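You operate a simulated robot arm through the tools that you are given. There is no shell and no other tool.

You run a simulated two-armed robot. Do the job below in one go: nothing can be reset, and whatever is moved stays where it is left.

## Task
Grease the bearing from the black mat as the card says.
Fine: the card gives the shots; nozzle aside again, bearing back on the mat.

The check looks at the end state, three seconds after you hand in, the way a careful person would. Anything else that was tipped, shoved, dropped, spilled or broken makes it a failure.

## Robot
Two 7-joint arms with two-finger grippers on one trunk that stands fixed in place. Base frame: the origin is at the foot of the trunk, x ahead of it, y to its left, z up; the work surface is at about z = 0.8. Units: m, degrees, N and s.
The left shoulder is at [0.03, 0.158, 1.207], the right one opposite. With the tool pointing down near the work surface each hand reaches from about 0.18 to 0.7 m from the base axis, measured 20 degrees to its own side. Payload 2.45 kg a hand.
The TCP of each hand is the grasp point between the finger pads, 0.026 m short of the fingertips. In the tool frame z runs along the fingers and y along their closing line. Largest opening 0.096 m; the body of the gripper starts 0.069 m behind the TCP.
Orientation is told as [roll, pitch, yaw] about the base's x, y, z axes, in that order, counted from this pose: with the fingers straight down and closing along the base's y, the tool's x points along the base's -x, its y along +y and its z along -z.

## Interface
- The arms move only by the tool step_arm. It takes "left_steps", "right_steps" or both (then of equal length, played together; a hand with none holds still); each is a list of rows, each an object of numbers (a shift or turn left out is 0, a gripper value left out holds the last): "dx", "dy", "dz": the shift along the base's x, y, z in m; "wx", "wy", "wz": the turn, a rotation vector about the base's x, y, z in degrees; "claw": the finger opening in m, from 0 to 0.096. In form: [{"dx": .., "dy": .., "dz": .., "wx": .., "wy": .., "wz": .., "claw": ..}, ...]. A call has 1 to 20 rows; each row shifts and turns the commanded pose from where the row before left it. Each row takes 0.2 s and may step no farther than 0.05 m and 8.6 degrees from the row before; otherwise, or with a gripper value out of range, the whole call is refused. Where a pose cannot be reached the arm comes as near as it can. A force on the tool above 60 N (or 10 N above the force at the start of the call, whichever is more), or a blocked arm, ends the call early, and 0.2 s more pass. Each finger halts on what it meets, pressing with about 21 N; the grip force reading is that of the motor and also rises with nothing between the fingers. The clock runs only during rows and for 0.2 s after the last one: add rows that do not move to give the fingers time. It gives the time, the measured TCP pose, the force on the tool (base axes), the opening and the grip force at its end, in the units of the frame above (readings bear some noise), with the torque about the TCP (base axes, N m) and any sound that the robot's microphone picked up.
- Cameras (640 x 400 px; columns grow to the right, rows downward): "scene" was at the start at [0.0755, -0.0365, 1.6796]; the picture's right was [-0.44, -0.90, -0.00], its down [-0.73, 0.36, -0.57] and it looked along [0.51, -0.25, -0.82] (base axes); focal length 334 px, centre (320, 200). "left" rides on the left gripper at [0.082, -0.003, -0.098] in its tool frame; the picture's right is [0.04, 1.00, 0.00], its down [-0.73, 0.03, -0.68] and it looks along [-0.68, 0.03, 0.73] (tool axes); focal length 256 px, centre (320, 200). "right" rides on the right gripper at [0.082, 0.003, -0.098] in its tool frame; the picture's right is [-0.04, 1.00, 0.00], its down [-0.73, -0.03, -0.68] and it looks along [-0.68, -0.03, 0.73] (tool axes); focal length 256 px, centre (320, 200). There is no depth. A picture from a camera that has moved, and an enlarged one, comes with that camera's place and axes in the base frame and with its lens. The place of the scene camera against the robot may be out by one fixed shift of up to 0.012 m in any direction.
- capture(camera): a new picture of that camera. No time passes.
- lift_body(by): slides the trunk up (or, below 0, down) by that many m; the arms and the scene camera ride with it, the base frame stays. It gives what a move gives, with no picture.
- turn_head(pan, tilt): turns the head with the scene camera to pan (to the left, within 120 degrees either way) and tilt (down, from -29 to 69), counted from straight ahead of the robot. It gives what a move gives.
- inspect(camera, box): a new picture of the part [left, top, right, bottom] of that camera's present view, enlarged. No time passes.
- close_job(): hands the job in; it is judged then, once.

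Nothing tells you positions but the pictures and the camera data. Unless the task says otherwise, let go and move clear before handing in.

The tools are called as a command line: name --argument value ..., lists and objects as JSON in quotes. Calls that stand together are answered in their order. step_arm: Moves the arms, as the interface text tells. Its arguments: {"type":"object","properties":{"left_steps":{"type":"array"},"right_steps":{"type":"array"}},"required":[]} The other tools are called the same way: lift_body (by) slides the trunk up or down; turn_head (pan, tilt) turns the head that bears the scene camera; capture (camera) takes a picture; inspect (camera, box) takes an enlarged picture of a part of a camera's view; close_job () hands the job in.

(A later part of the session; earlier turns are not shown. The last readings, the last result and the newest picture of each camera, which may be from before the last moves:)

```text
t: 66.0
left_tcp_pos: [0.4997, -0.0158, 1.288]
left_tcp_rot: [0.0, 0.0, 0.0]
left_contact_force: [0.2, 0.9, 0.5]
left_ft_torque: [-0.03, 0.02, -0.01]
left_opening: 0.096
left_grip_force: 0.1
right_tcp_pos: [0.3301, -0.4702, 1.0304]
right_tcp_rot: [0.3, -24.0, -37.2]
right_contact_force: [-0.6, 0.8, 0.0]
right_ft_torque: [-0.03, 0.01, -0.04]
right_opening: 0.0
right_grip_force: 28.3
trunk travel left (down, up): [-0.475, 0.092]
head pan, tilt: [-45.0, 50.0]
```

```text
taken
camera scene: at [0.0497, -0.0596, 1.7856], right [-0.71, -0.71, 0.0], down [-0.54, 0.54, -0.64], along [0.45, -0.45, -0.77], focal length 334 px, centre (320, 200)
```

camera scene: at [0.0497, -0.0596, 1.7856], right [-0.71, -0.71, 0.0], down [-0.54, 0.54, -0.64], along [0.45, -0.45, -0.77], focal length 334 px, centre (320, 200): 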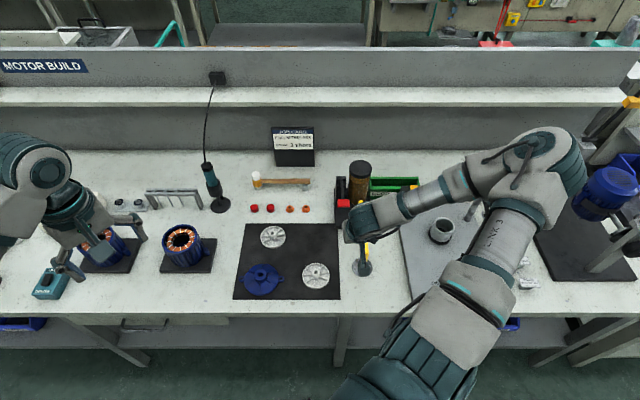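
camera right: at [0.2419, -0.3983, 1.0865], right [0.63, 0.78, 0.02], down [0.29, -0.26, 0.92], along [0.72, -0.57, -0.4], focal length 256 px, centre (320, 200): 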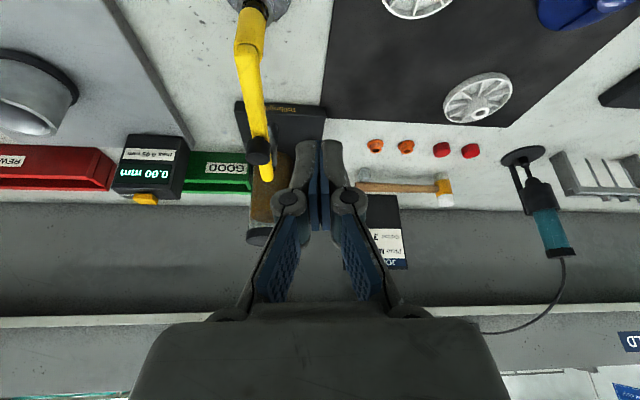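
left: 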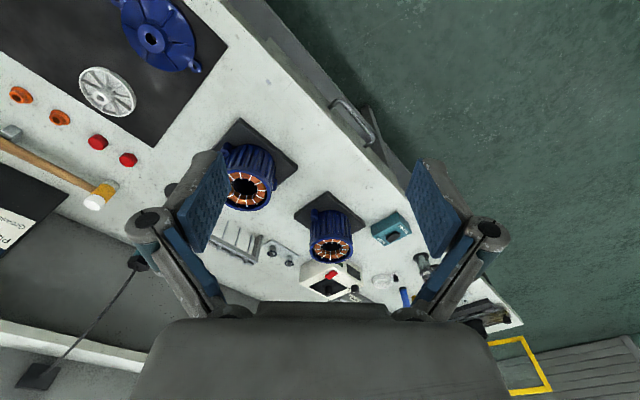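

The arm is back in its good elbow-out posture. I'll lower to bring the camera down to see the gap under the nozzle.

step_arm --right_steps '[{"dz": -0.03}, {"dz": -0.03}, {"dz": -0.02}, {}]'

capture --camera "right"

inspect --camera "right" --box '[190, 0, 310, 90]'

```text
t: 67.0
left_tcp_pos: [0.499, -0.0142, 1.289]
left_tcp_rot: [0.0, -0.1, -0.1]
left_contact_force: [0.4, -0.4, -0.5]
left_ft_torque: [-0.01, 0.01, -0.04]
left_opening: 0.0963
left_grip_force: 0.0
right_tcp_pos: [0.3319, -0.4691, 0.9512]
right_tcp_rot: [0.4, -24.0, -37.2]
right_contact_force: [-0.2, -1.0, 0.0]
right_ft_torque: [-0.02, 0.0, 0.01]
right_opening: 0.0
right_grip_force: 28.4
trunk travel left (down, up): [-0.475, 0.092]
head pan, tilt: [-45.0, 50.0]
```

```text
taken
camera right: at [0.242, -0.3981, 1.0075], right [0.63, 0.78, 0.02], down [0.29, -0.26, 0.92], along [0.72, -0.57, -0.39], focal length 256 px, centre (320, 200)
```

right: 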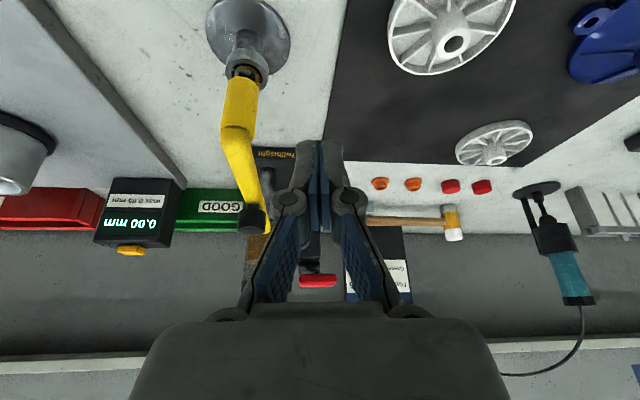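

```text
4.44 times, centred on (250, 45) of right
camera zoom: at [0.242, -0.3981, 1.0075], right [0.63, 0.78, 0.02], down [0.29, -0.26, 0.92], along [0.72, -0.57, -0.39], focal length 1138 px, centre (631, 889)
```

zoom: 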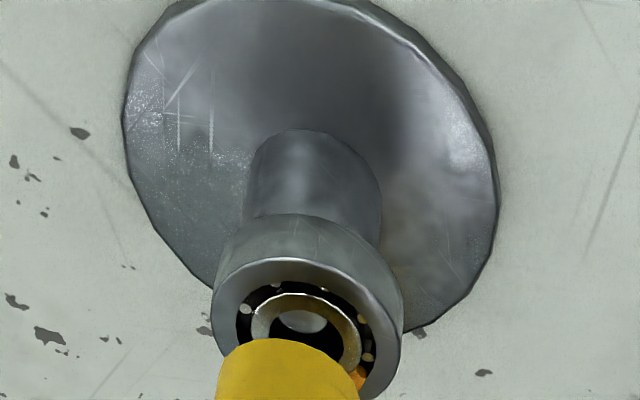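

I can see an orange spot on the bearing beside the nozzle, which may be grease. I'll zoom in.

inspect --camera "right" --box '[225, 55, 275, 95]'

inspect --camera "right" --box '[290, 255, 350, 300]'

```text
10.00 times, centred on (250, 75) of right
camera zoom: at [0.242, -0.3981, 1.0075], right [0.63, 0.78, 0.02], down [0.29, -0.26, 0.92], along [0.72, -0.57, -0.39], focal length 2560 px, centre (1020, 1450)
```

zoom: 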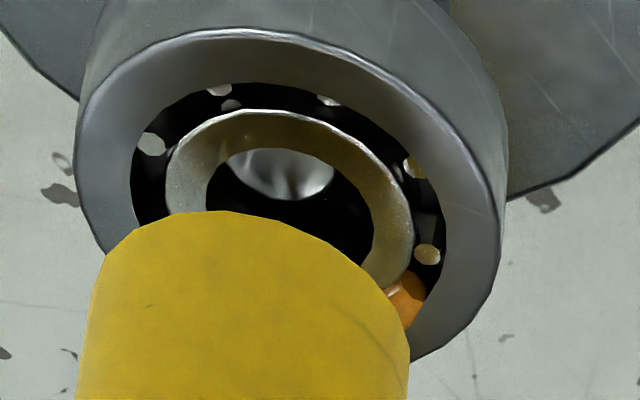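

```text
8.89 times, centred on (320, 278) of right
camera zoom: at [0.242, -0.3981, 1.0075], right [0.63, 0.78, 0.02], down [0.29, -0.26, 0.92], along [0.72, -0.57, -0.39], focal length 2276 px, centre (320, -489)
```

zoom: 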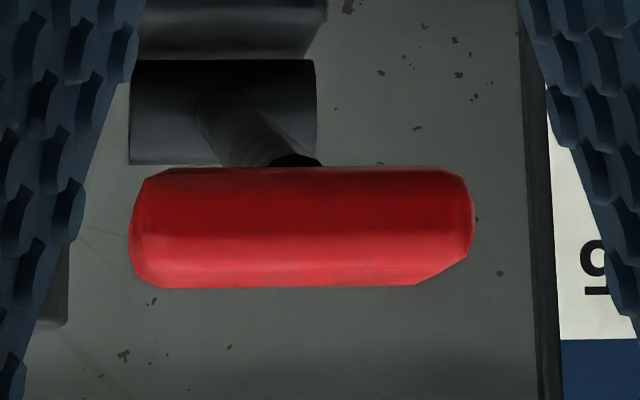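

That is an orange grease bead in the raceway that wasn't there before, so one full stroke gave one shot. I need two more full strokes. I'll go back over the pad by the same path.

step_arm --right_steps '[{"dz": 0.04}, {"dz": 0.04}, {"dx": 0.029, "dy": -0.0245}, {"dx": 0.029, "dy": -0.0245}, {"dx": 0.029, "dy": -0.0245}, {"dx": 0.029, "dy": -0.0245}, {}, {}]'

capture --camera "right"

inspect --camera "scene" --box '[315, 160, 405, 290]'

```text
t: 68.8
left_tcp_pos: [0.4989, -0.014, 1.2877]
left_tcp_rot: [-0.2, -0.1, 0.0]
left_contact_force: [0.4, -1.0, 0.1]
left_ft_torque: [-0.01, 0.0, 0.03]
left_opening: 0.096
left_grip_force: 0.0
right_tcp_pos: [0.4471, -0.5655, 1.0321]
right_tcp_rot: [0.3, -24.1, -37.1]
right_contact_force: [0.5, 0.3, 0.1]
right_ft_torque: [0.02, -0.02, 0.01]
right_opening: 0.0002
right_grip_force: 28.1
trunk travel left (down, up): [-0.475, 0.092]
head pan, tilt: [-45.0, 50.0]
```

```text
taken
camera right: at [0.358, -0.4943, 1.0885], right [0.63, 0.78, 0.02], down [0.29, -0.26, 0.92], along [0.72, -0.57, -0.39], focal length 256 px, centre (320, 200)
```

right: 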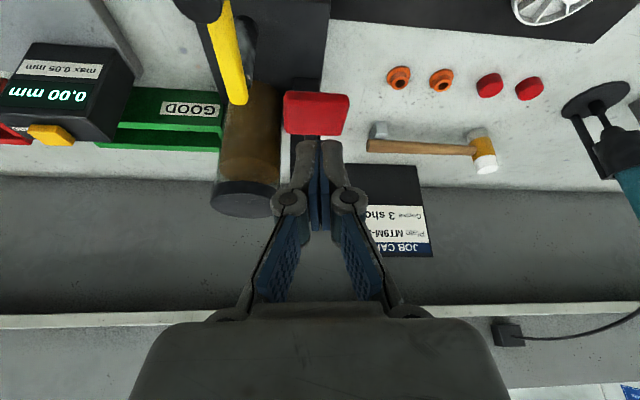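

```text
3.08 times, centred on (360, 225) of scene
camera zoom: at [0.0492, -0.0577, 1.7857], right [-0.71, -0.71, 0.0], down [-0.54, 0.54, -0.64], along [0.45, -0.45, -0.77], focal length 1029 px, centre (197, 123)
```

zoom: 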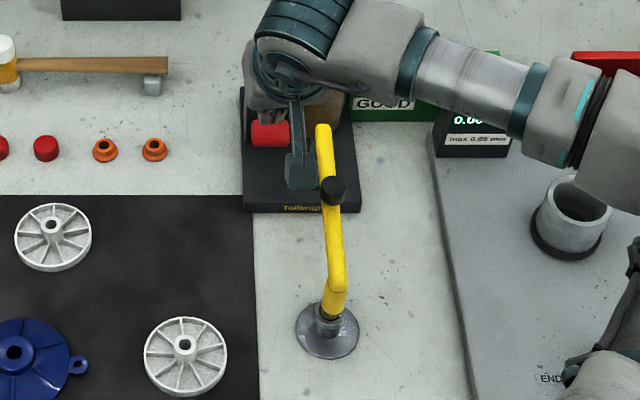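

I'm centred over the pad again, with the nozzle and bearing unchanged. Now the second stroke, down to the bottom stop.

step_arm --right_steps '[{"dz": -0.012}, {"dz": -0.012}, {"dz": -0.01}, {"dz": -0.01}, {"dz": -0.01}, {"dz": -0.01}, {"dz": -0.004}, {"dz": -0.003}, {"dz": -0.002}, {}]'

inspect --camera "scene" --box '[315, 160, 405, 290]'

```text
t: 71.0
left_tcp_pos: [0.497, -0.0125, 1.2893]
left_tcp_rot: [-0.2, -0.2, -0.1]
left_contact_force: [0.1, -0.3, 0.3]
left_ft_torque: [0.03, 0.01, 0.0]
left_opening: 0.0958
left_grip_force: 0.0
right_tcp_pos: [0.447, -0.5676, 0.9614]
right_tcp_rot: [0.3, -24.7, -37.3]
right_contact_force: [0.7, -2.7, 32.1]
right_ft_torque: [-0.14, 0.06, 0.0]
right_opening: 0.0059
right_grip_force: 29.3
trunk travel left (down, up): [-0.475, 0.092]
head pan, tilt: [-45.0, 50.0]
```

```text
3.08 times, centred on (360, 225) of scene
camera zoom: at [0.0448, -0.0532, 1.7863], right [-0.71, -0.71, 0.0], down [-0.54, 0.54, -0.64], along [0.45, -0.46, -0.77], focal length 1029 px, centre (197, 123)
```

zoom: 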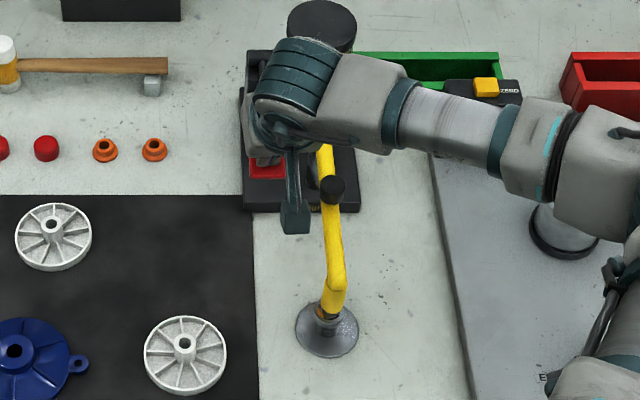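

The second stroke bottomed out (32 N at the same height). I'll release fully.

step_arm --right_steps '[{"dz": 0.008}, {"dz": 0.015}, {"dz": 0.02}, {"dz": 0.03}, {}, {}]'

inspect --camera "scene" --box '[315, 160, 405, 290]'

inspect --camera "scene" --box '[358, 258, 374, 270]'

capture --camera "right"

```text
t: 72.3
left_tcp_pos: [0.5, -0.0154, 1.2875]
left_tcp_rot: [0.0, -0.1, 0.0]
left_contact_force: [0.7, 0.7, -0.8]
left_ft_torque: [0.03, -0.02, 0.0]
left_opening: 0.0958
left_grip_force: 0.0
right_tcp_pos: [0.4478, -0.5679, 1.0299]
right_tcp_rot: [0.3, -24.0, -37.2]
right_contact_force: [-0.3, 0.9, 0.4]
right_ft_torque: [-0.02, 0.01, 0.01]
right_opening: 0.0001
right_grip_force: 28.6
trunk travel left (down, up): [-0.475, 0.092]
head pan, tilt: [-45.0, 50.0]
```

```text
3.08 times, centred on (360, 225) of scene
camera zoom: at [0.05, -0.0601, 1.7855], right [-0.71, -0.71, 0.0], down [-0.54, 0.54, -0.64], along [0.45, -0.45, -0.77], focal length 1029 px, centre (197, 123)
```

zoom: 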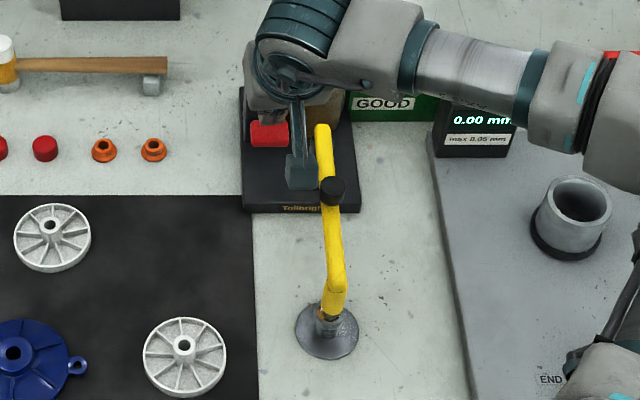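

```text
16.00 times, centred on (366, 264) of scene
camera zoom: at [0.05, -0.0601, 1.7855], right [-0.71, -0.71, 0.0], down [-0.54, 0.54, -0.64], along [0.45, -0.45, -0.77], focal length 5349 px, centre (-416, -824)
```

zoom: 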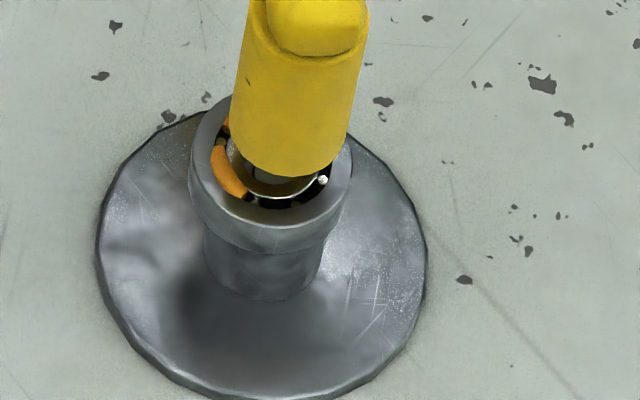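

```text
taken
camera right: at [0.3581, -0.4966, 1.0866], right [0.63, 0.78, 0.02], down [0.29, -0.26, 0.92], along [0.72, -0.57, -0.4], focal length 256 px, centre (320, 200)
```

right: 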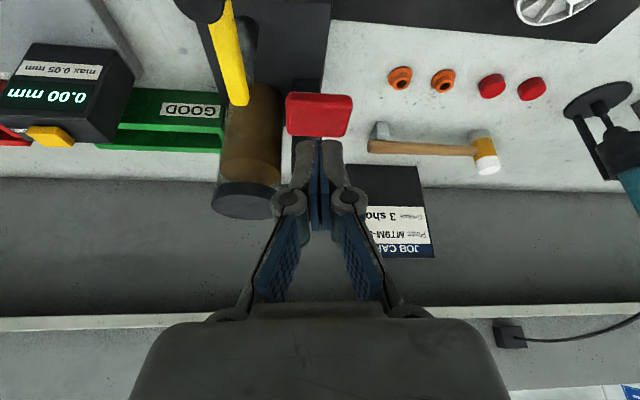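

A second orange segment of grease has appeared in the raceway, so each full stroke gives one shot. Now the third and last stroke.

step_arm --right_steps '[{"dz": -0.012}, {"dz": -0.012}, {"dz": -0.01}, {"dz": -0.01}, {"dz": -0.01}, {"dz": -0.01}, {"dz": -0.004}, {"dz": -0.003}, {"dz": -0.002}, {}]'

step_arm --right_steps '[{"dz": 0.008}, {"dz": 0.015}, {"dz": 0.02}, {"dz": 0.03}, {}, {}]'

inspect --camera "scene" --box '[358, 258, 374, 270]'

```text
t: 74.5
left_tcp_pos: [0.4969, -0.0134, 1.2896]
left_tcp_rot: [-0.2, -0.3, -0.1]
left_contact_force: [0.2, 0.0, 0.0]
left_ft_torque: [-0.01, -0.02, -0.01]
left_opening: 0.0958
left_grip_force: 0.1
right_tcp_pos: [0.4457, -0.5676, 0.9616]
right_tcp_rot: [0.4, -24.5, -37.2]
right_contact_force: [0.5, -3.6, 31.5]
right_ft_torque: [-0.2, 0.08, 0.02]
right_opening: 0.0061
right_grip_force: 28.2
trunk travel left (down, up): [-0.475, 0.092]
head pan, tilt: [-45.0, 50.0]
```

```text
t: 76.0
left_tcp_pos: [0.5, -0.0149, 1.2886]
left_tcp_rot: [0.0, -0.2, 0.0]
left_contact_force: [0.3, 0.9, -0.4]
left_ft_torque: [0.03, -0.03, 0.03]
left_opening: 0.0962
left_grip_force: 0.0
right_tcp_pos: [0.4462, -0.5684, 1.0284]
right_tcp_rot: [0.3, -24.0, -37.2]
right_contact_force: [1.3, 0.3, 0.5]
right_ft_torque: [0.02, 0.01, -0.01]
right_opening: 0.0
right_grip_force: 28.3
trunk travel left (down, up): [-0.475, 0.092]
head pan, tilt: [-45.0, 50.0]
```

```text
16.00 times, centred on (366, 264) of scene
camera zoom: at [0.0499, -0.0602, 1.7855], right [-0.71, -0.71, 0.0], down [-0.54, 0.54, -0.64], along [0.45, -0.45, -0.77], focal length 5349 px, centre (-416, -824)
```

zoom: 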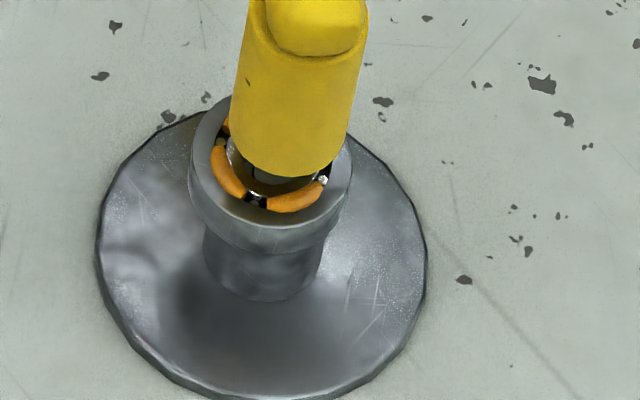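

Three grease segments are now visible in the raceway: three shots done. Now I'll move away from the lever to above the knob and open the fingers, to swing the nozzle aside again.

step_arm --right_steps '[{"dx": -0.0235, "dy": -0.0065, "wz": -2.6}, {"dx": -0.0235, "dy": -0.0065, "wz": -2.6}, {"dx": -0.0235, "dy": -0.0065, "wz": -2.6}, {"claw": 0.03}, {"claw": 0.052}, {}]'

capture --camera "right"

inspect --camera "scene" --box '[315, 160, 405, 290]'

```text
t: 77.3
left_tcp_pos: [0.4987, -0.0148, 1.2883]
left_tcp_rot: [0.0, -0.1, 0.0]
left_contact_force: [-0.9, -0.1, 0.3]
left_ft_torque: [0.01, 0.0, 0.0]
left_opening: 0.0961
left_grip_force: 0.0
right_tcp_pos: [0.3762, -0.587, 1.0287]
right_tcp_rot: [0.3, -24.1, -45.0]
right_contact_force: [-0.3, 0.3, 0.5]
right_ft_torque: [0.0, -0.02, 0.01]
right_opening: 0.0519
right_grip_force: 0.0
trunk travel left (down, up): [-0.475, 0.092]
head pan, tilt: [-45.0, 50.0]
```

```text
taken
camera right: at [0.2971, -0.5046, 1.0868], right [0.73, 0.68, 0.02], down [0.26, -0.3, 0.92], along [0.63, -0.67, -0.39], focal length 256 px, centre (320, 200)
```

right: 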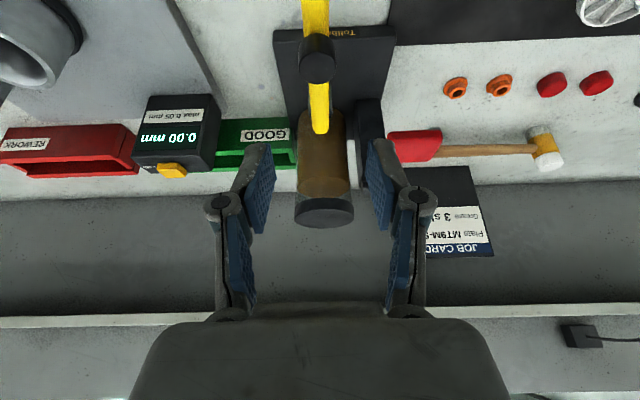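

```text
3.08 times, centred on (360, 225) of scene
camera zoom: at [0.0494, -0.0603, 1.7856], right [-0.71, -0.71, 0.0], down [-0.54, 0.54, -0.64], along [0.45, -0.45, -0.77], focal length 1029 px, centre (197, 123)
```

zoom: 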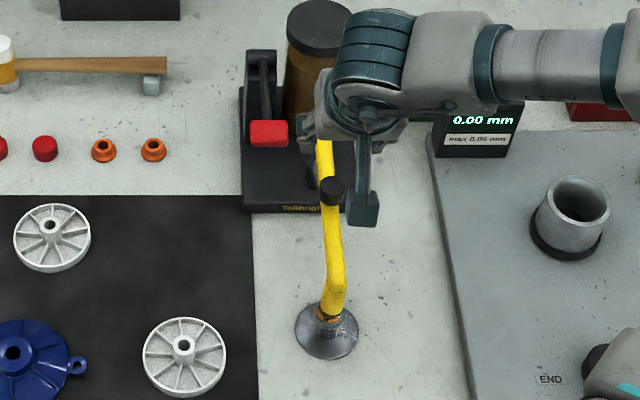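

The knob is centred between the open fingers, and my left finger is clear of the lever pad. I'll descend onto the knob.

step_arm --right_steps '[{"dz": -0.03}, {"dz": -0.03}, {"dz": -0.02}, {"dz": -0.016}, {}, {}]'

capture --camera "right"

inspect --camera "scene" --box '[315, 160, 405, 290]'

```text
t: 78.8
left_tcp_pos: [0.4996, -0.014, 1.2899]
left_tcp_rot: [0.0, -0.2, 0.0]
left_contact_force: [0.3, 0.6, 0.7]
left_ft_torque: [0.02, 0.0, 0.01]
left_opening: 0.096
left_grip_force: 0.2
right_tcp_pos: [0.3759, -0.5881, 0.9328]
right_tcp_rot: [0.2, -24.0, -45.0]
right_contact_force: [0.4, -0.3, 0.3]
right_ft_torque: [0.03, -0.01, 0.02]
right_opening: 0.0522
right_grip_force: 0.0
trunk travel left (down, up): [-0.475, 0.092]
head pan, tilt: [-45.0, 50.0]
```

```text
taken
camera right: at [0.2971, -0.5043, 0.9912], right [0.73, 0.68, 0.02], down [0.26, -0.3, 0.92], along [0.63, -0.67, -0.39], focal length 256 px, centre (320, 200)
```

right: 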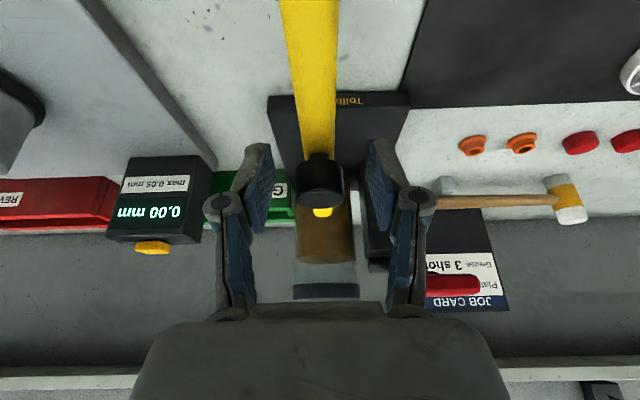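

```text
3.08 times, centred on (360, 225) of scene
camera zoom: at [0.0495, -0.0605, 1.7855], right [-0.71, -0.71, 0.0], down [-0.54, 0.54, -0.64], along [0.45, -0.45, -0.77], focal length 1029 px, centre (197, 123)
```

zoom: 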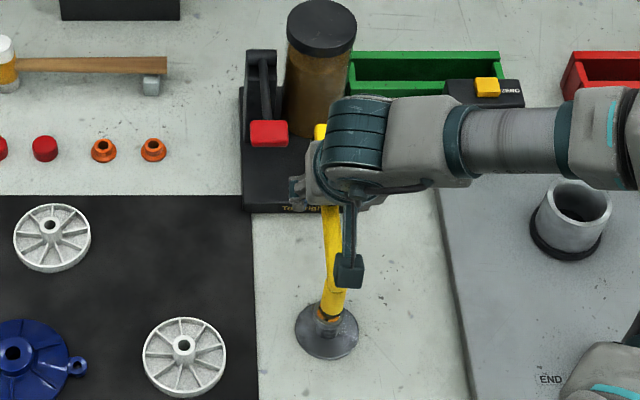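

The knob is between the pads and the lever is untouched. I'll grip it.

step_arm --right_steps '[{"claw": 0.038}, {"claw": 0.028}, {"claw": 0.022}, {}, {}]'

inspect --camera "right" --box '[220, 80, 420, 240]'

```text
t: 80.0
left_tcp_pos: [0.4985, -0.0159, 1.2882]
left_tcp_rot: [-0.1, -0.1, -0.1]
left_contact_force: [-0.1, -0.6, 0.4]
left_ft_torque: [-0.02, 0.02, -0.03]
left_opening: 0.0962
left_grip_force: 0.0
right_tcp_pos: [0.3757, -0.587, 0.9352]
right_tcp_rot: [0.3, -24.0, -45.0]
right_contact_force: [-2.2, -0.7, 0.8]
right_ft_torque: [-0.09, 0.2, -0.03]
right_opening: 0.0247
right_grip_force: 45.3
trunk travel left (down, up): [-0.475, 0.092]
head pan, tilt: [-45.0, 50.0]
```

```text
2.50 times, centred on (320, 160) of right
camera zoom: at [0.2969, -0.5046, 0.9913], right [0.73, 0.68, 0.02], down [0.26, -0.3, 0.92], along [0.63, -0.67, -0.39], focal length 640 px, centre (320, 300)
```

zoom: 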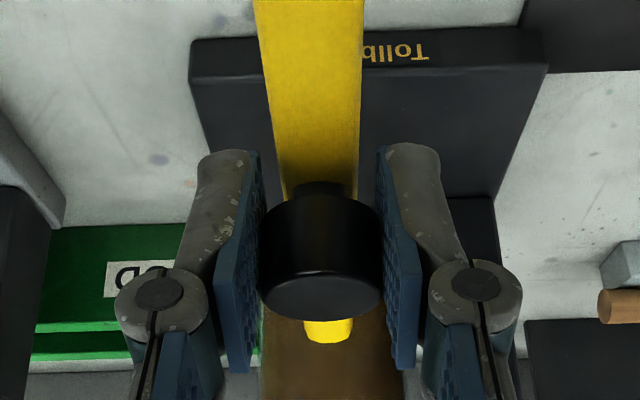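

Gripped. I'll swing the arm back counter-clockwise in 5-degree steps about the pivot, checking the forces on the way.

step_arm --right_steps '[{"dx": -0.0057, "dy": -0.0061, "wz": 5}, {"dx": -0.0051, "dy": -0.0066, "wz": 5}, {"dx": -0.0045, "dy": -0.007, "wz": 5}, {"dx": -0.0039, "dy": -0.0074, "wz": 5}, {}]'

inspect --camera "scene" --box '[315, 160, 405, 290]'

```text
t: 81.2
left_tcp_pos: [0.4983, -0.0154, 1.2883]
left_tcp_rot: [0.1, -0.1, 0.0]
left_contact_force: [-0.1, -0.1, 0.1]
left_ft_torque: [-0.01, 0.0, 0.01]
left_opening: 0.096
left_grip_force: 0.1
right_tcp_pos: [0.3559, -0.6159, 0.9345]
right_tcp_rot: [0.3, -24.0, -24.9]
right_contact_force: [-3.5, 3.3, -1.9]
right_ft_torque: [0.01, 0.17, 0.09]
right_opening: 0.0247
right_grip_force: 45.6
trunk travel left (down, up): [-0.475, 0.092]
head pan, tilt: [-45.0, 50.0]
```

```text
3.08 times, centred on (360, 225) of scene
camera zoom: at [0.0485, -0.0597, 1.7855], right [-0.71, -0.71, 0.0], down [-0.54, 0.54, -0.64], along [0.45, -0.45, -0.77], focal length 1029 px, centre (197, 123)
```

zoom: 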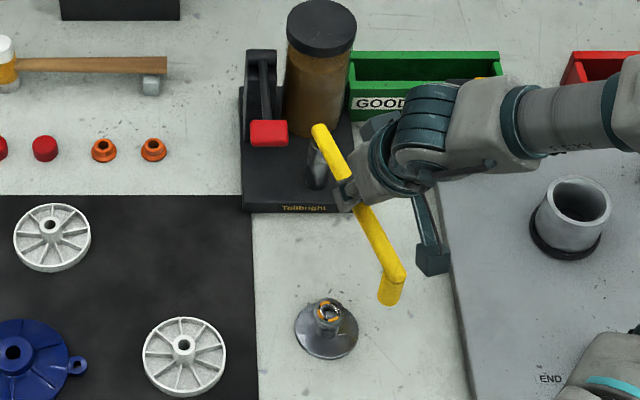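

The forces are low, and the bearing shows its grease. I'll continue the swing.

step_arm --right_steps '[{"dx": -0.0033, "dy": -0.0077, "wz": 5}, {"dx": -0.0026, "dy": -0.008, "wz": 5}, {"dx": -0.0019, "dy": -0.0081, "wz": 5}, {"dx": -0.0011, "dy": -0.0083, "wz": 5}, {}]'

inspect --camera "scene" --box '[315, 160, 435, 290]'

inspect --camera "scene" --box '[358, 254, 374, 270]'

```text
t: 82.3
left_tcp_pos: [0.4999, -0.0161, 1.2881]
left_tcp_rot: [0.0, -0.1, 0.0]
left_contact_force: [0.1, -0.4, 0.0]
left_ft_torque: [0.01, 0.01, 0.02]
left_opening: 0.096
left_grip_force: 0.0
right_tcp_pos: [0.3548, -0.6245, 0.9335]
right_tcp_rot: [-0.3, -24.5, -5.1]
right_contact_force: [6.4, -11.6, 11.0]
right_ft_torque: [-0.1, -1.06, -0.85]
right_opening: 0.0246
right_grip_force: 45.9
right hand out of reach, approached as far as the arm can: row 4
trunk travel left (down, up): [-0.475, 0.092]
head pan, tilt: [-45.0, 50.0]
```

```text
3.08 times, centred on (375, 225) of scene
camera zoom: at [0.0491, -0.0644, 1.7856], right [-0.71, -0.71, 0.0], down [-0.54, 0.55, -0.64], along [0.45, -0.45, -0.77], focal length 1029 px, centre (151, 123)
```

zoom: 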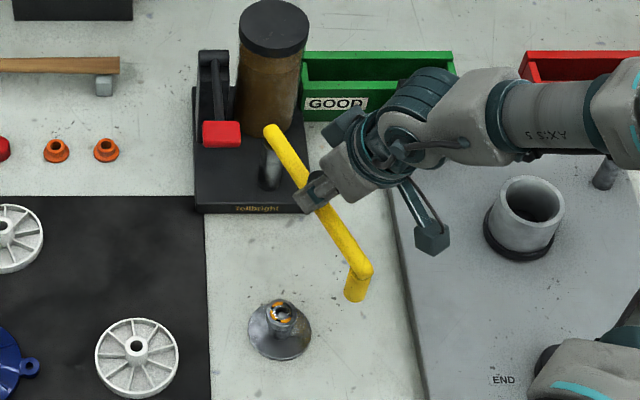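

```text
16.00 times, centred on (366, 262) of scene
camera zoom: at [0.0491, -0.0644, 1.7856], right [-0.71, -0.71, 0.0], down [-0.54, 0.55, -0.64], along [0.45, -0.45, -0.77], focal length 5349 px, centre (-416, -792)
```

zoom: 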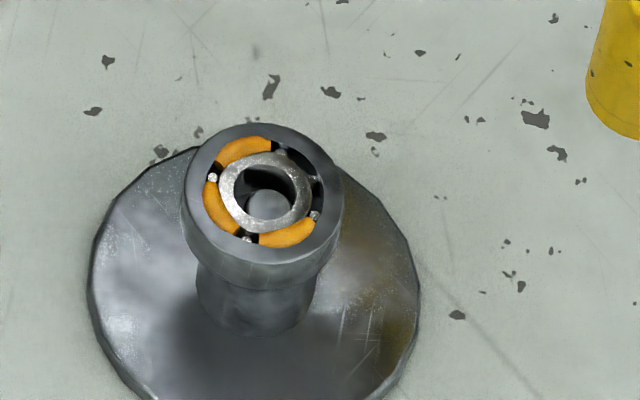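

Exactly three grease segments are visible on the bearing. Turning the hand with the bar ran me out of reach at this yaw, so I'll turn the hand back around the knob and then continue the swing with a fixed yaw.

step_arm --right_steps '[{"wz": -5}, {"wz": -5}, {"wz": -5}, {"wz": -5}, {}]'

inspect --camera "scene" --box '[315, 160, 435, 290]'

```text
t: 83.5
left_tcp_pos: [0.4982, -0.0133, 1.289]
left_tcp_rot: [0.0, -0.1, 0.0]
left_contact_force: [-0.3, 0.3, -0.6]
left_ft_torque: [-0.02, 0.03, -0.02]
left_opening: 0.096
left_grip_force: 0.1
right_tcp_pos: [0.3499, -0.6202, 0.9346]
right_tcp_rot: [0.1, -24.2, -25.0]
right_contact_force: [6.5, -0.3, 21.6]
right_ft_torque: [-0.19, -0.65, 0.12]
right_opening: 0.0247
right_grip_force: 45.3
trunk travel left (down, up): [-0.475, 0.092]
head pan, tilt: [-45.0, 50.0]
```

```text
3.08 times, centred on (375, 225) of scene
camera zoom: at [0.0481, -0.0549, 1.786], right [-0.71, -0.71, 0.0], down [-0.54, 0.54, -0.64], along [0.45, -0.45, -0.77], focal length 1029 px, centre (151, 123)
```

zoom: 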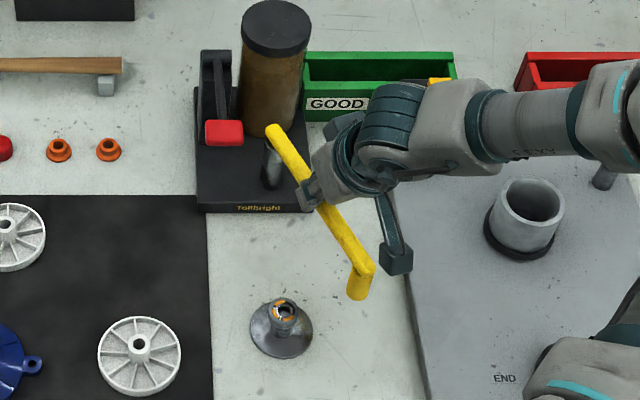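

There's about 22 N pressing down on the knob, so I'll ease up 3 mm and continue swinging in small translations at constant yaw.

step_arm --right_steps '[{"dx": 0.001, "dz": 0.003}, {"dx": -0.0025, "dy": -0.0076}, {"dx": -0.0018, "dy": -0.0078}, {}]'

inspect --camera "scene" --box '[315, 160, 435, 290]'

```text
t: 84.5
left_tcp_pos: [0.4991, -0.0132, 1.2875]
left_tcp_rot: [-0.1, -0.1, 0.0]
left_contact_force: [0.3, 0.1, 0.4]
left_ft_torque: [0.0, 0.03, -0.03]
left_opening: 0.0959
left_grip_force: 0.0
right_tcp_pos: [0.3467, -0.6336, 0.9327]
right_tcp_rot: [0.3, -23.7, -24.9]
right_contact_force: [-3.7, 11.1, -3.6]
right_ft_torque: [-0.09, 0.18, 0.98]
right_opening: 0.0245
right_grip_force: 44.5
trunk travel left (down, up): [-0.475, 0.092]
head pan, tilt: [-45.0, 50.0]
```

```text
3.08 times, centred on (375, 225) of scene
camera zoom: at [0.049, -0.0559, 1.7856], right [-0.71, -0.71, 0.0], down [-0.54, 0.54, -0.64], along [0.45, -0.45, -0.77], focal length 1029 px, centre (151, 123)
```

zoom: 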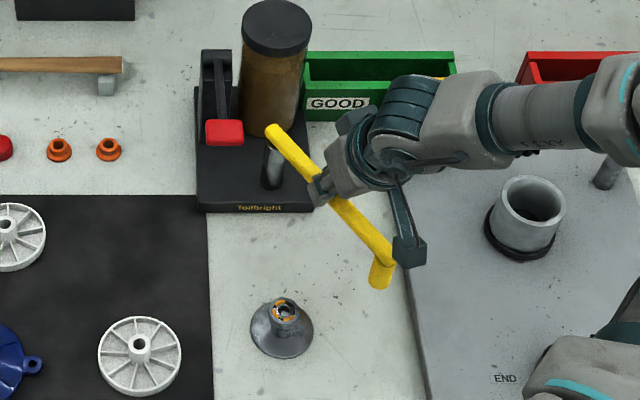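

The swing is working, but the fixed yaw twists against my grip. I'll loosen the fingers slightly to a loose cage around the knob and drag it the rest of the way.

step_arm --right_steps '[{"claw": 0.0275}, {}, {"dx": -0.0011, "dy": -0.0079}, {"dx": -0.0004, "dy": -0.008}, {}]'

inspect --camera "scene" --box '[315, 160, 435, 290]'

inspect --camera "right" --box '[220, 80, 420, 240]'

```text
t: 85.8
left_tcp_pos: [0.4985, -0.0163, 1.288]
left_tcp_rot: [0.0, -0.1, 0.1]
left_contact_force: [-0.3, -0.1, 0.1]
left_ft_torque: [0.03, -0.01, 0.0]
left_opening: 0.096
left_grip_force: 0.1
right_tcp_pos: [0.3471, -0.6526, 0.9344]
right_tcp_rot: [0.5, -24.0, -25.0]
right_contact_force: [0.9, 1.1, 2.1]
right_ft_torque: [0.06, 0.01, 0.02]
right_opening: 0.0279
right_grip_force: 0.3
trunk travel left (down, up): [-0.475, 0.092]
head pan, tilt: [-45.0, 50.0]
```

```text
3.08 times, centred on (375, 225) of scene
camera zoom: at [0.0494, -0.0605, 1.7856], right [-0.71, -0.71, 0.0], down [-0.54, 0.54, -0.64], along [0.45, -0.45, -0.77], focal length 1029 px, centre (151, 123)
```

zoom: 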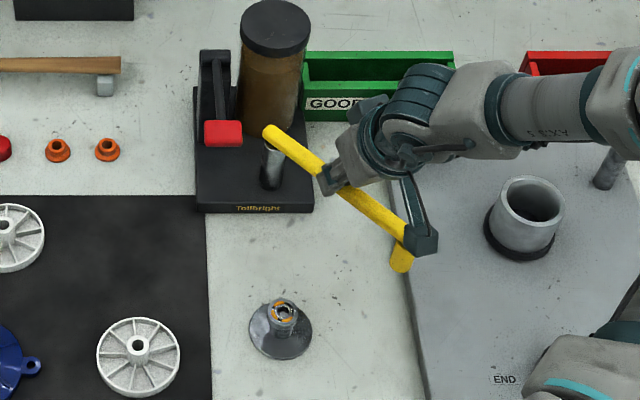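

```text
2.50 times, centred on (320, 160) of right
camera zoom: at [0.2451, -0.6025, 0.9913], right [0.45, 0.89, 0.02], down [0.34, -0.2, 0.92], along [0.82, -0.41, -0.39], focal length 640 px, centre (320, 300)
```

zoom: 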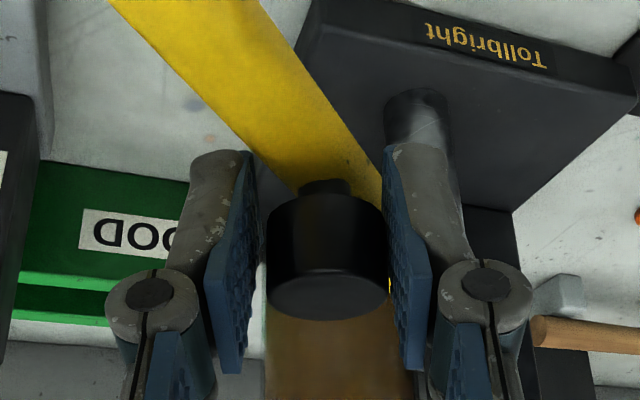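

The loose cage works with almost no force. Two more steps should bring the bar back to about its original angle.

step_arm --right_steps '[{"dx": 0.0003, "dy": -0.008}, {"dx": 0.001, "dy": -0.0079}, {}]'

inspect --camera "scene" --box '[315, 160, 435, 290]'

```text
t: 86.5
left_tcp_pos: [0.4995, -0.0141, 1.2893]
left_tcp_rot: [-0.1, -0.1, 0.1]
left_contact_force: [0.3, -0.2, -0.1]
left_ft_torque: [-0.01, 0.01, 0.0]
left_opening: 0.0959
left_grip_force: 0.0
right_tcp_pos: [0.3491, -0.6663, 0.934]
right_tcp_rot: [0.3, -24.0, -25.0]
right_contact_force: [-0.3, 4.3, 0.5]
right_ft_torque: [-0.4, -0.13, 0.54]
right_opening: 0.0286
right_grip_force: 45.4
trunk travel left (down, up): [-0.475, 0.092]
head pan, tilt: [-45.0, 50.0]
```

```text
3.08 times, centred on (375, 225) of scene
camera zoom: at [0.0491, -0.0583, 1.7856], right [-0.71, -0.71, 0.0], down [-0.54, 0.54, -0.64], along [0.45, -0.45, -0.77], focal length 1029 px, centre (151, 123)
```

zoom: 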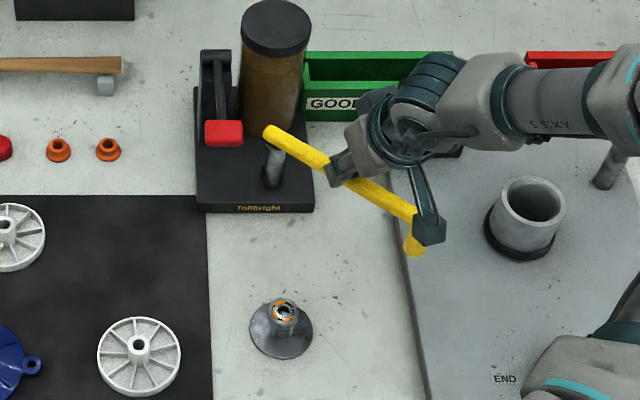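

The bar is back to about 53 degrees aside; it started at about 55. I'll loosen slightly to unjam the tips and nudge it the last couple of degrees.

step_arm --right_steps '[{"claw": 0.034}, {}, {"dx": 0.0005, "dy": -0.005}, {"dx": 0.001, "dy": -0.004}, {}]'

inspect --camera "scene" --box '[315, 160, 435, 290]'

inspect --camera "right" --box '[220, 80, 420, 240]'

```text
t: 87.8
left_tcp_pos: [0.4998, -0.0141, 1.2886]
left_tcp_rot: [-0.2, -0.1, 0.0]
left_contact_force: [0.5, 1.2, -0.6]
left_ft_torque: [0.0, 0.01, -0.03]
left_opening: 0.096
left_grip_force: 0.0
right_tcp_pos: [0.3495, -0.6768, 0.9354]
right_tcp_rot: [0.3, -24.1, -25.0]
right_contact_force: [-2.8, 3.5, 4.2]
right_ft_torque: [0.13, 0.03, 0.11]
right_opening: 0.0363
right_grip_force: 1.8
trunk travel left (down, up): [-0.475, 0.092]
head pan, tilt: [-45.0, 50.0]
```

```text
3.08 times, centred on (375, 225) of scene
camera zoom: at [0.0483, -0.0571, 1.7857], right [-0.71, -0.71, 0.0], down [-0.54, 0.54, -0.64], along [0.45, -0.45, -0.77], focal length 1029 px, centre (151, 123)
```

zoom: 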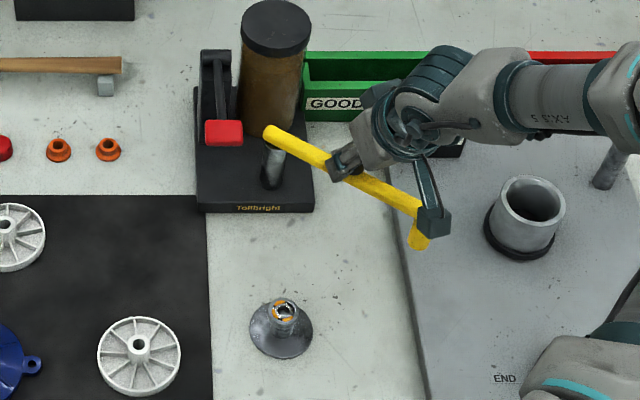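

```text
2.50 times, centred on (320, 160) of right
camera zoom: at [0.2476, -0.6255, 0.9924], right [0.45, 0.89, 0.02], down [0.34, -0.2, 0.92], along [0.82, -0.41, -0.39], focal length 640 px, centre (320, 300)
```

zoom: 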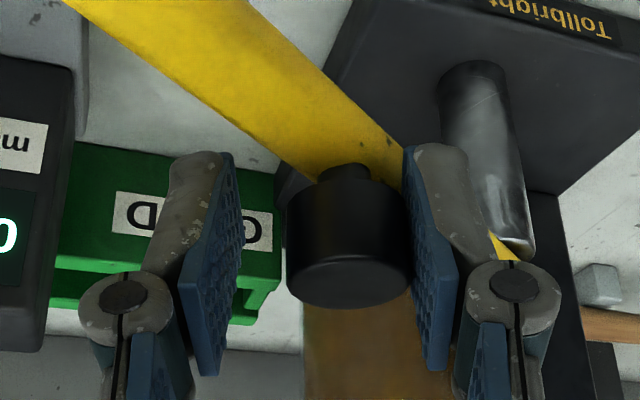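

The nozzle is back at its original place, about [0.265, -0.690]. I'll open the fingers and lift off gently.

step_arm --right_steps '[{"dy": 0.003, "claw": 0.045}, {"claw": 0.06}, {}, {"dz": 0.01}, {"dz": 0.015}, {"dz": 0.015}, {}]'

capture --camera "right"

inspect --camera "scene" --box '[315, 160, 435, 290]'

```text
t: 89.3
left_tcp_pos: [0.4996, -0.0153, 1.2875]
left_tcp_rot: [0.0, 0.0, 0.0]
left_contact_force: [-0.1, 0.1, -0.9]
left_ft_torque: [-0.01, 0.02, -0.02]
left_opening: 0.0962
left_grip_force: 0.0
right_tcp_pos: [0.351, -0.6735, 0.9748]
right_tcp_rot: [0.4, -24.0, -25.1]
right_contact_force: [0.4, -0.4, -0.2]
right_ft_torque: [-0.02, 0.0, -0.01]
right_opening: 0.0599
right_grip_force: 0.1
trunk travel left (down, up): [-0.475, 0.092]
head pan, tilt: [-45.0, 50.0]
```

```text
taken
camera right: at [0.2487, -0.6236, 1.031], right [0.45, 0.89, 0.02], down [0.34, -0.2, 0.92], along [0.82, -0.41, -0.39], focal length 256 px, centre (320, 200)
```

right: 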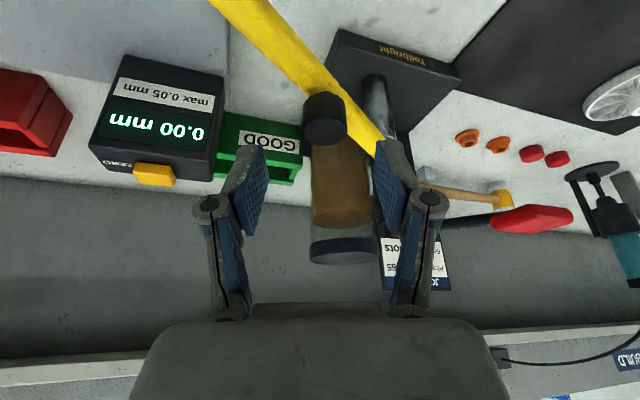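

```text
3.08 times, centred on (375, 225) of scene
camera zoom: at [0.0496, -0.061, 1.7855], right [-0.71, -0.71, 0.0], down [-0.54, 0.54, -0.64], along [0.45, -0.45, -0.77], focal length 1029 px, centre (151, 123)
```

zoom: 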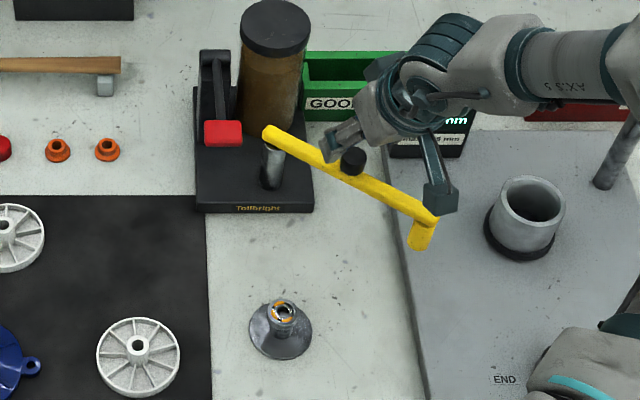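

The nozzle is aside and free. Next I'll move to open space left of the seat and lower the trunk back, since the seat and mat poses worked at the original height.

step_arm --right_steps '[{"dz": 0.015}, {"dx": -0.002, "dy": 0.02, "dz": 0.02}, {"dx": -0.002, "dy": 0.03, "dz": 0.01, "wz": -4}, {"dx": -0.004, "dy": 0.04, "wz": -4}, {"dx": -0.004, "dy": 0.04, "wz": -4}, {"dx": -0.004, "dy": 0.04}, {"dx": -0.005, "dy": 0.034}, {}]'

capture --camera "scene"

capture --camera "right"

```text
t: 91.2
left_tcp_pos: [0.4986, -0.0157, 1.2888]
left_tcp_rot: [0.0, -0.1, 0.1]
left_contact_force: [-0.6, 0.0, 0.2]
left_ft_torque: [0.02, -0.03, 0.04]
left_opening: 0.0961
left_grip_force: 0.1
right_tcp_pos: [0.3279, -0.4692, 1.0183]
right_tcp_rot: [0.4, -24.1, -37.1]
right_contact_force: [0.1, 0.5, 0.5]
right_ft_torque: [0.01, -0.02, 0.02]
right_opening: 0.0599
right_grip_force: 0.0
trunk travel left (down, up): [-0.475, 0.092]
head pan, tilt: [-45.0, 50.0]
```

```text
taken
camera scene: at [0.0493, -0.0596, 1.7856], right [-0.71, -0.71, 0.0], down [-0.54, 0.54, -0.64], along [0.45, -0.45, -0.77], focal length 334 px, centre (320, 200)
```

scene: 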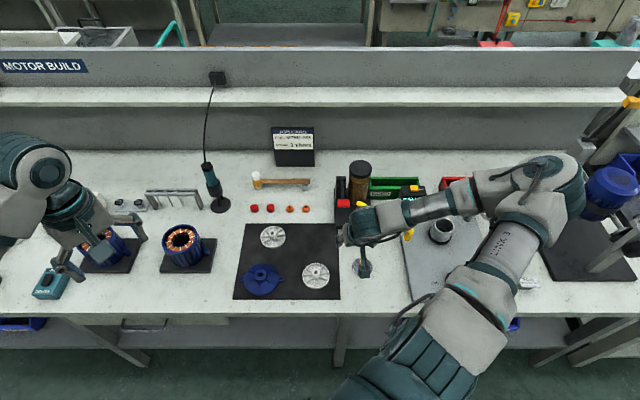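

```text
taken
camera right: at [0.239, -0.3987, 1.0761], right [0.63, 0.78, 0.02], down [0.29, -0.26, 0.92], along [0.72, -0.57, -0.39], focal length 256 px, centre (320, 200)
```

right: 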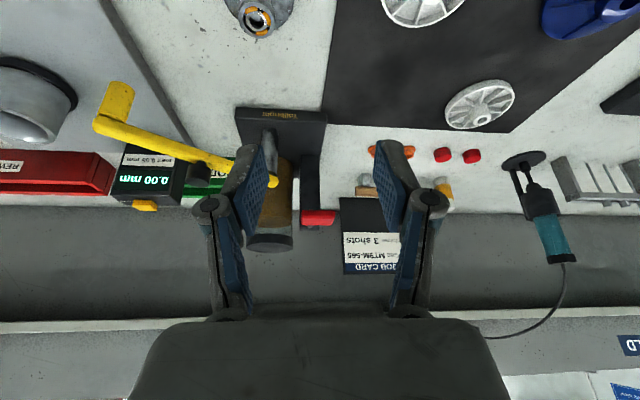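

The hand is in free space. I'll lower the trunk by 0.1 m back to its starting height.

lift_body --by -0.1

capture --camera "scene"

inspect --camera "scene" --box '[350, 235, 398, 265]'

capture --camera "right"

```text
t: 92.5
left_tcp_pos: [0.4985, -0.0147, 1.1896]
left_tcp_rot: [0.0, -0.1, -0.1]
left_contact_force: [-0.4, -0.3, -0.5]
left_ft_torque: [-0.01, 0.03, -0.01]
left_opening: 0.096
left_grip_force: 0.0
right_tcp_pos: [0.3289, -0.4706, 0.9195]
right_tcp_rot: [0.3, -24.1, -37.0]
right_contact_force: [1.4, 0.7, 0.2]
right_ft_torque: [0.04, 0.02, -0.01]
right_opening: 0.0599
right_grip_force: 0.0
trunk travel left (down, up): [-0.375, 0.192]
head pan, tilt: [-45.0, 50.0]
```

```text
taken
camera scene: at [0.0645, -0.0594, 1.6858], right [-0.71, -0.71, 0.0], down [-0.54, 0.54, -0.64], along [0.45, -0.45, -0.77], focal length 334 px, centre (320, 200)
```

scene: 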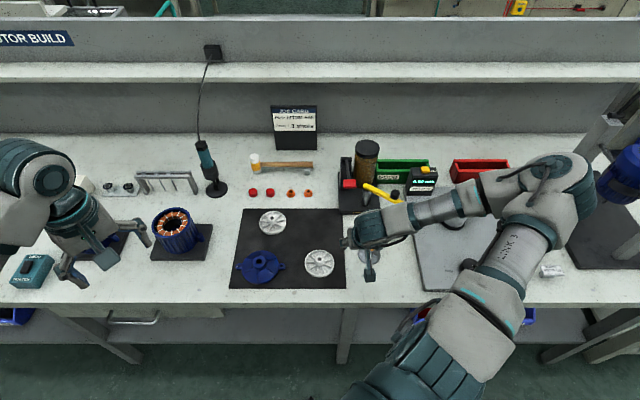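

```text
13.33 times, centred on (374, 250) of scene
camera zoom: at [0.0645, -0.0594, 1.6858], right [-0.71, -0.71, 0.0], down [-0.54, 0.54, -0.64], along [0.45, -0.45, -0.77], focal length 4458 px, centre (-400, -467)
```

zoom: 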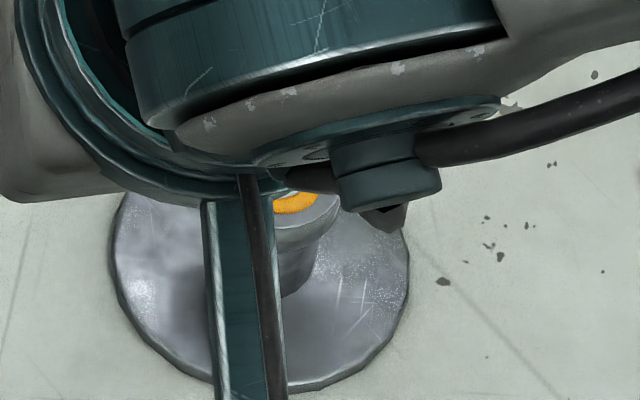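

```text
taken
camera right: at [0.2393, -0.3992, 0.9772], right [0.63, 0.78, 0.02], down [0.29, -0.26, 0.92], along [0.72, -0.57, -0.39], focal length 256 px, centre (320, 200)
```

right: 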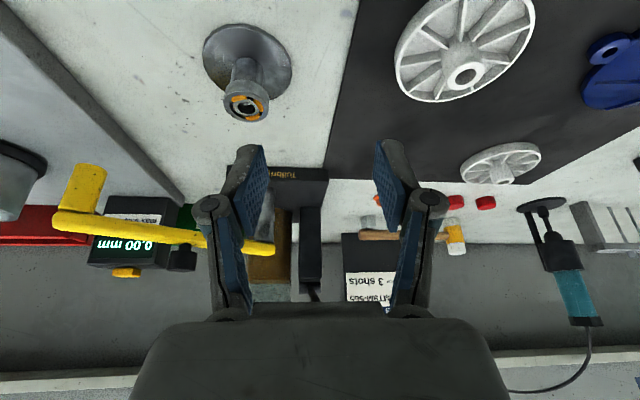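

I'll now set the hand to yaw -70 with a 28-degree lean at a pre-grasp point behind the bearing on the seat.

step_arm --right_steps '[{"dz": 0.01, "wz": -8.2}, {"wz": -8.2}, {"wz": -8.2}, {"wz": -8.4}, {"wx": -3.67, "wy": -1.33}, {"dx": -0.012, "dy": -0.01}, {"dx": -0.0128, "dy": -0.0095, "dz": -0.004}, {}, {}]'

capture --camera "right"

inspect --camera "right" --box '[240, 40, 400, 200]'

```text
t: 94.5
left_tcp_pos: [0.4991, -0.0158, 1.1874]
left_tcp_rot: [-0.1, -0.1, 0.1]
left_contact_force: [-0.7, 0.2, -0.1]
left_ft_torque: [-0.01, -0.02, 0.0]
left_opening: 0.0962
left_grip_force: 0.1
right_tcp_pos: [0.3037, -0.4891, 0.926]
right_tcp_rot: [0.3, -27.9, -70.0]
right_contact_force: [-0.8, -0.7, 1.3]
right_ft_torque: [-0.02, 0.0, -0.02]
right_opening: 0.0598
right_grip_force: 0.0
trunk travel left (down, up): [-0.375, 0.192]
head pan, tilt: [-45.0, 50.0]
```

```text
taken
camera right: at [0.2666, -0.3776, 0.9749], right [0.95, 0.31, 0.02], down [0.08, -0.32, 0.94], along [0.3, -0.89, -0.33], focal length 256 px, centre (320, 200)
```

right: 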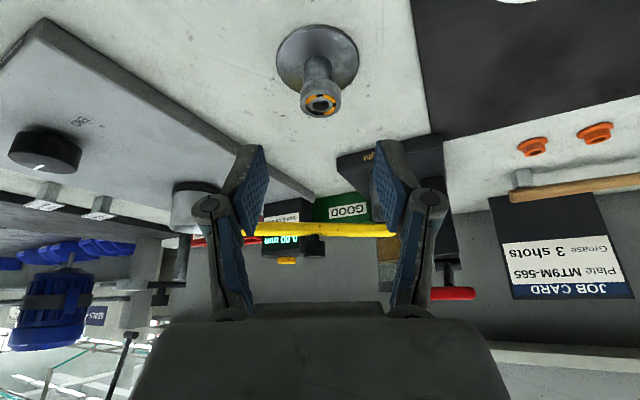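

```text
2.50 times, centred on (320, 120) of right
camera zoom: at [0.2666, -0.3776, 0.9749], right [0.95, 0.31, 0.02], down [0.08, -0.32, 0.94], along [0.3, -0.89, -0.33], focal length 640 px, centre (320, 400)
```

zoom: 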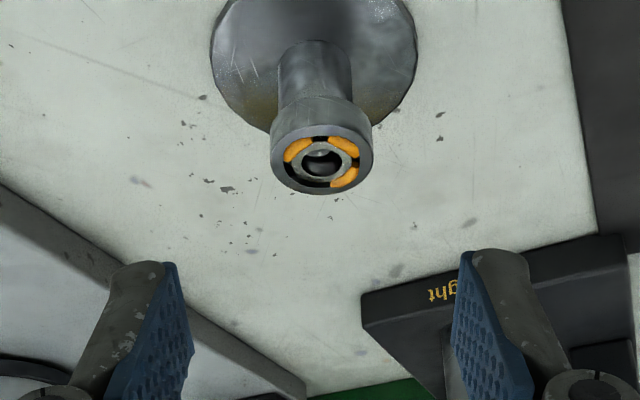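

The bearing is centred, with its three grease segments clear to see. I'll slide in along the tool axis and stop near the end to check.

step_arm --right_steps '[{"dx": 0.0032, "dy": -0.0088, "dz": -0.0177}, {"dx": 0.0032, "dy": -0.0088, "dz": -0.0177}, {"dx": 0.0032, "dy": -0.0088, "dz": -0.0177}, {}, {}]'

inspect --camera "right" --box '[220, 60, 420, 220]'

```text
t: 95.7
left_tcp_pos: [0.4993, -0.0163, 1.1881]
left_tcp_rot: [-0.1, -0.1, 0.0]
left_contact_force: [-0.4, 0.7, 0.0]
left_ft_torque: [0.01, 0.03, 0.0]
left_opening: 0.096
left_grip_force: 0.0
right_tcp_pos: [0.3133, -0.5161, 0.8725]
right_tcp_rot: [0.2, -28.0, -69.8]
right_contact_force: [1.4, 0.1, -1.2]
right_ft_torque: [0.0, 0.04, 0.02]
right_opening: 0.0601
right_grip_force: 0.0
trunk travel left (down, up): [-0.375, 0.192]
head pan, tilt: [-45.0, 50.0]
```

```text
2.50 times, centred on (320, 140) of right
camera zoom: at [0.2762, -0.4042, 0.9215], right [0.95, 0.31, 0.02], down [0.08, -0.32, 0.94], along [0.3, -0.89, -0.33], focal length 640 px, centre (320, 350)
```

zoom: 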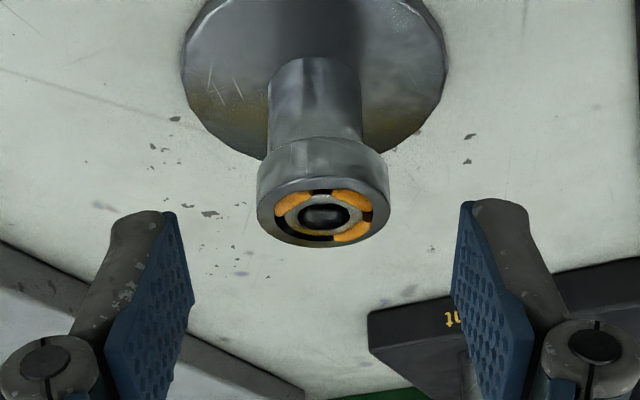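

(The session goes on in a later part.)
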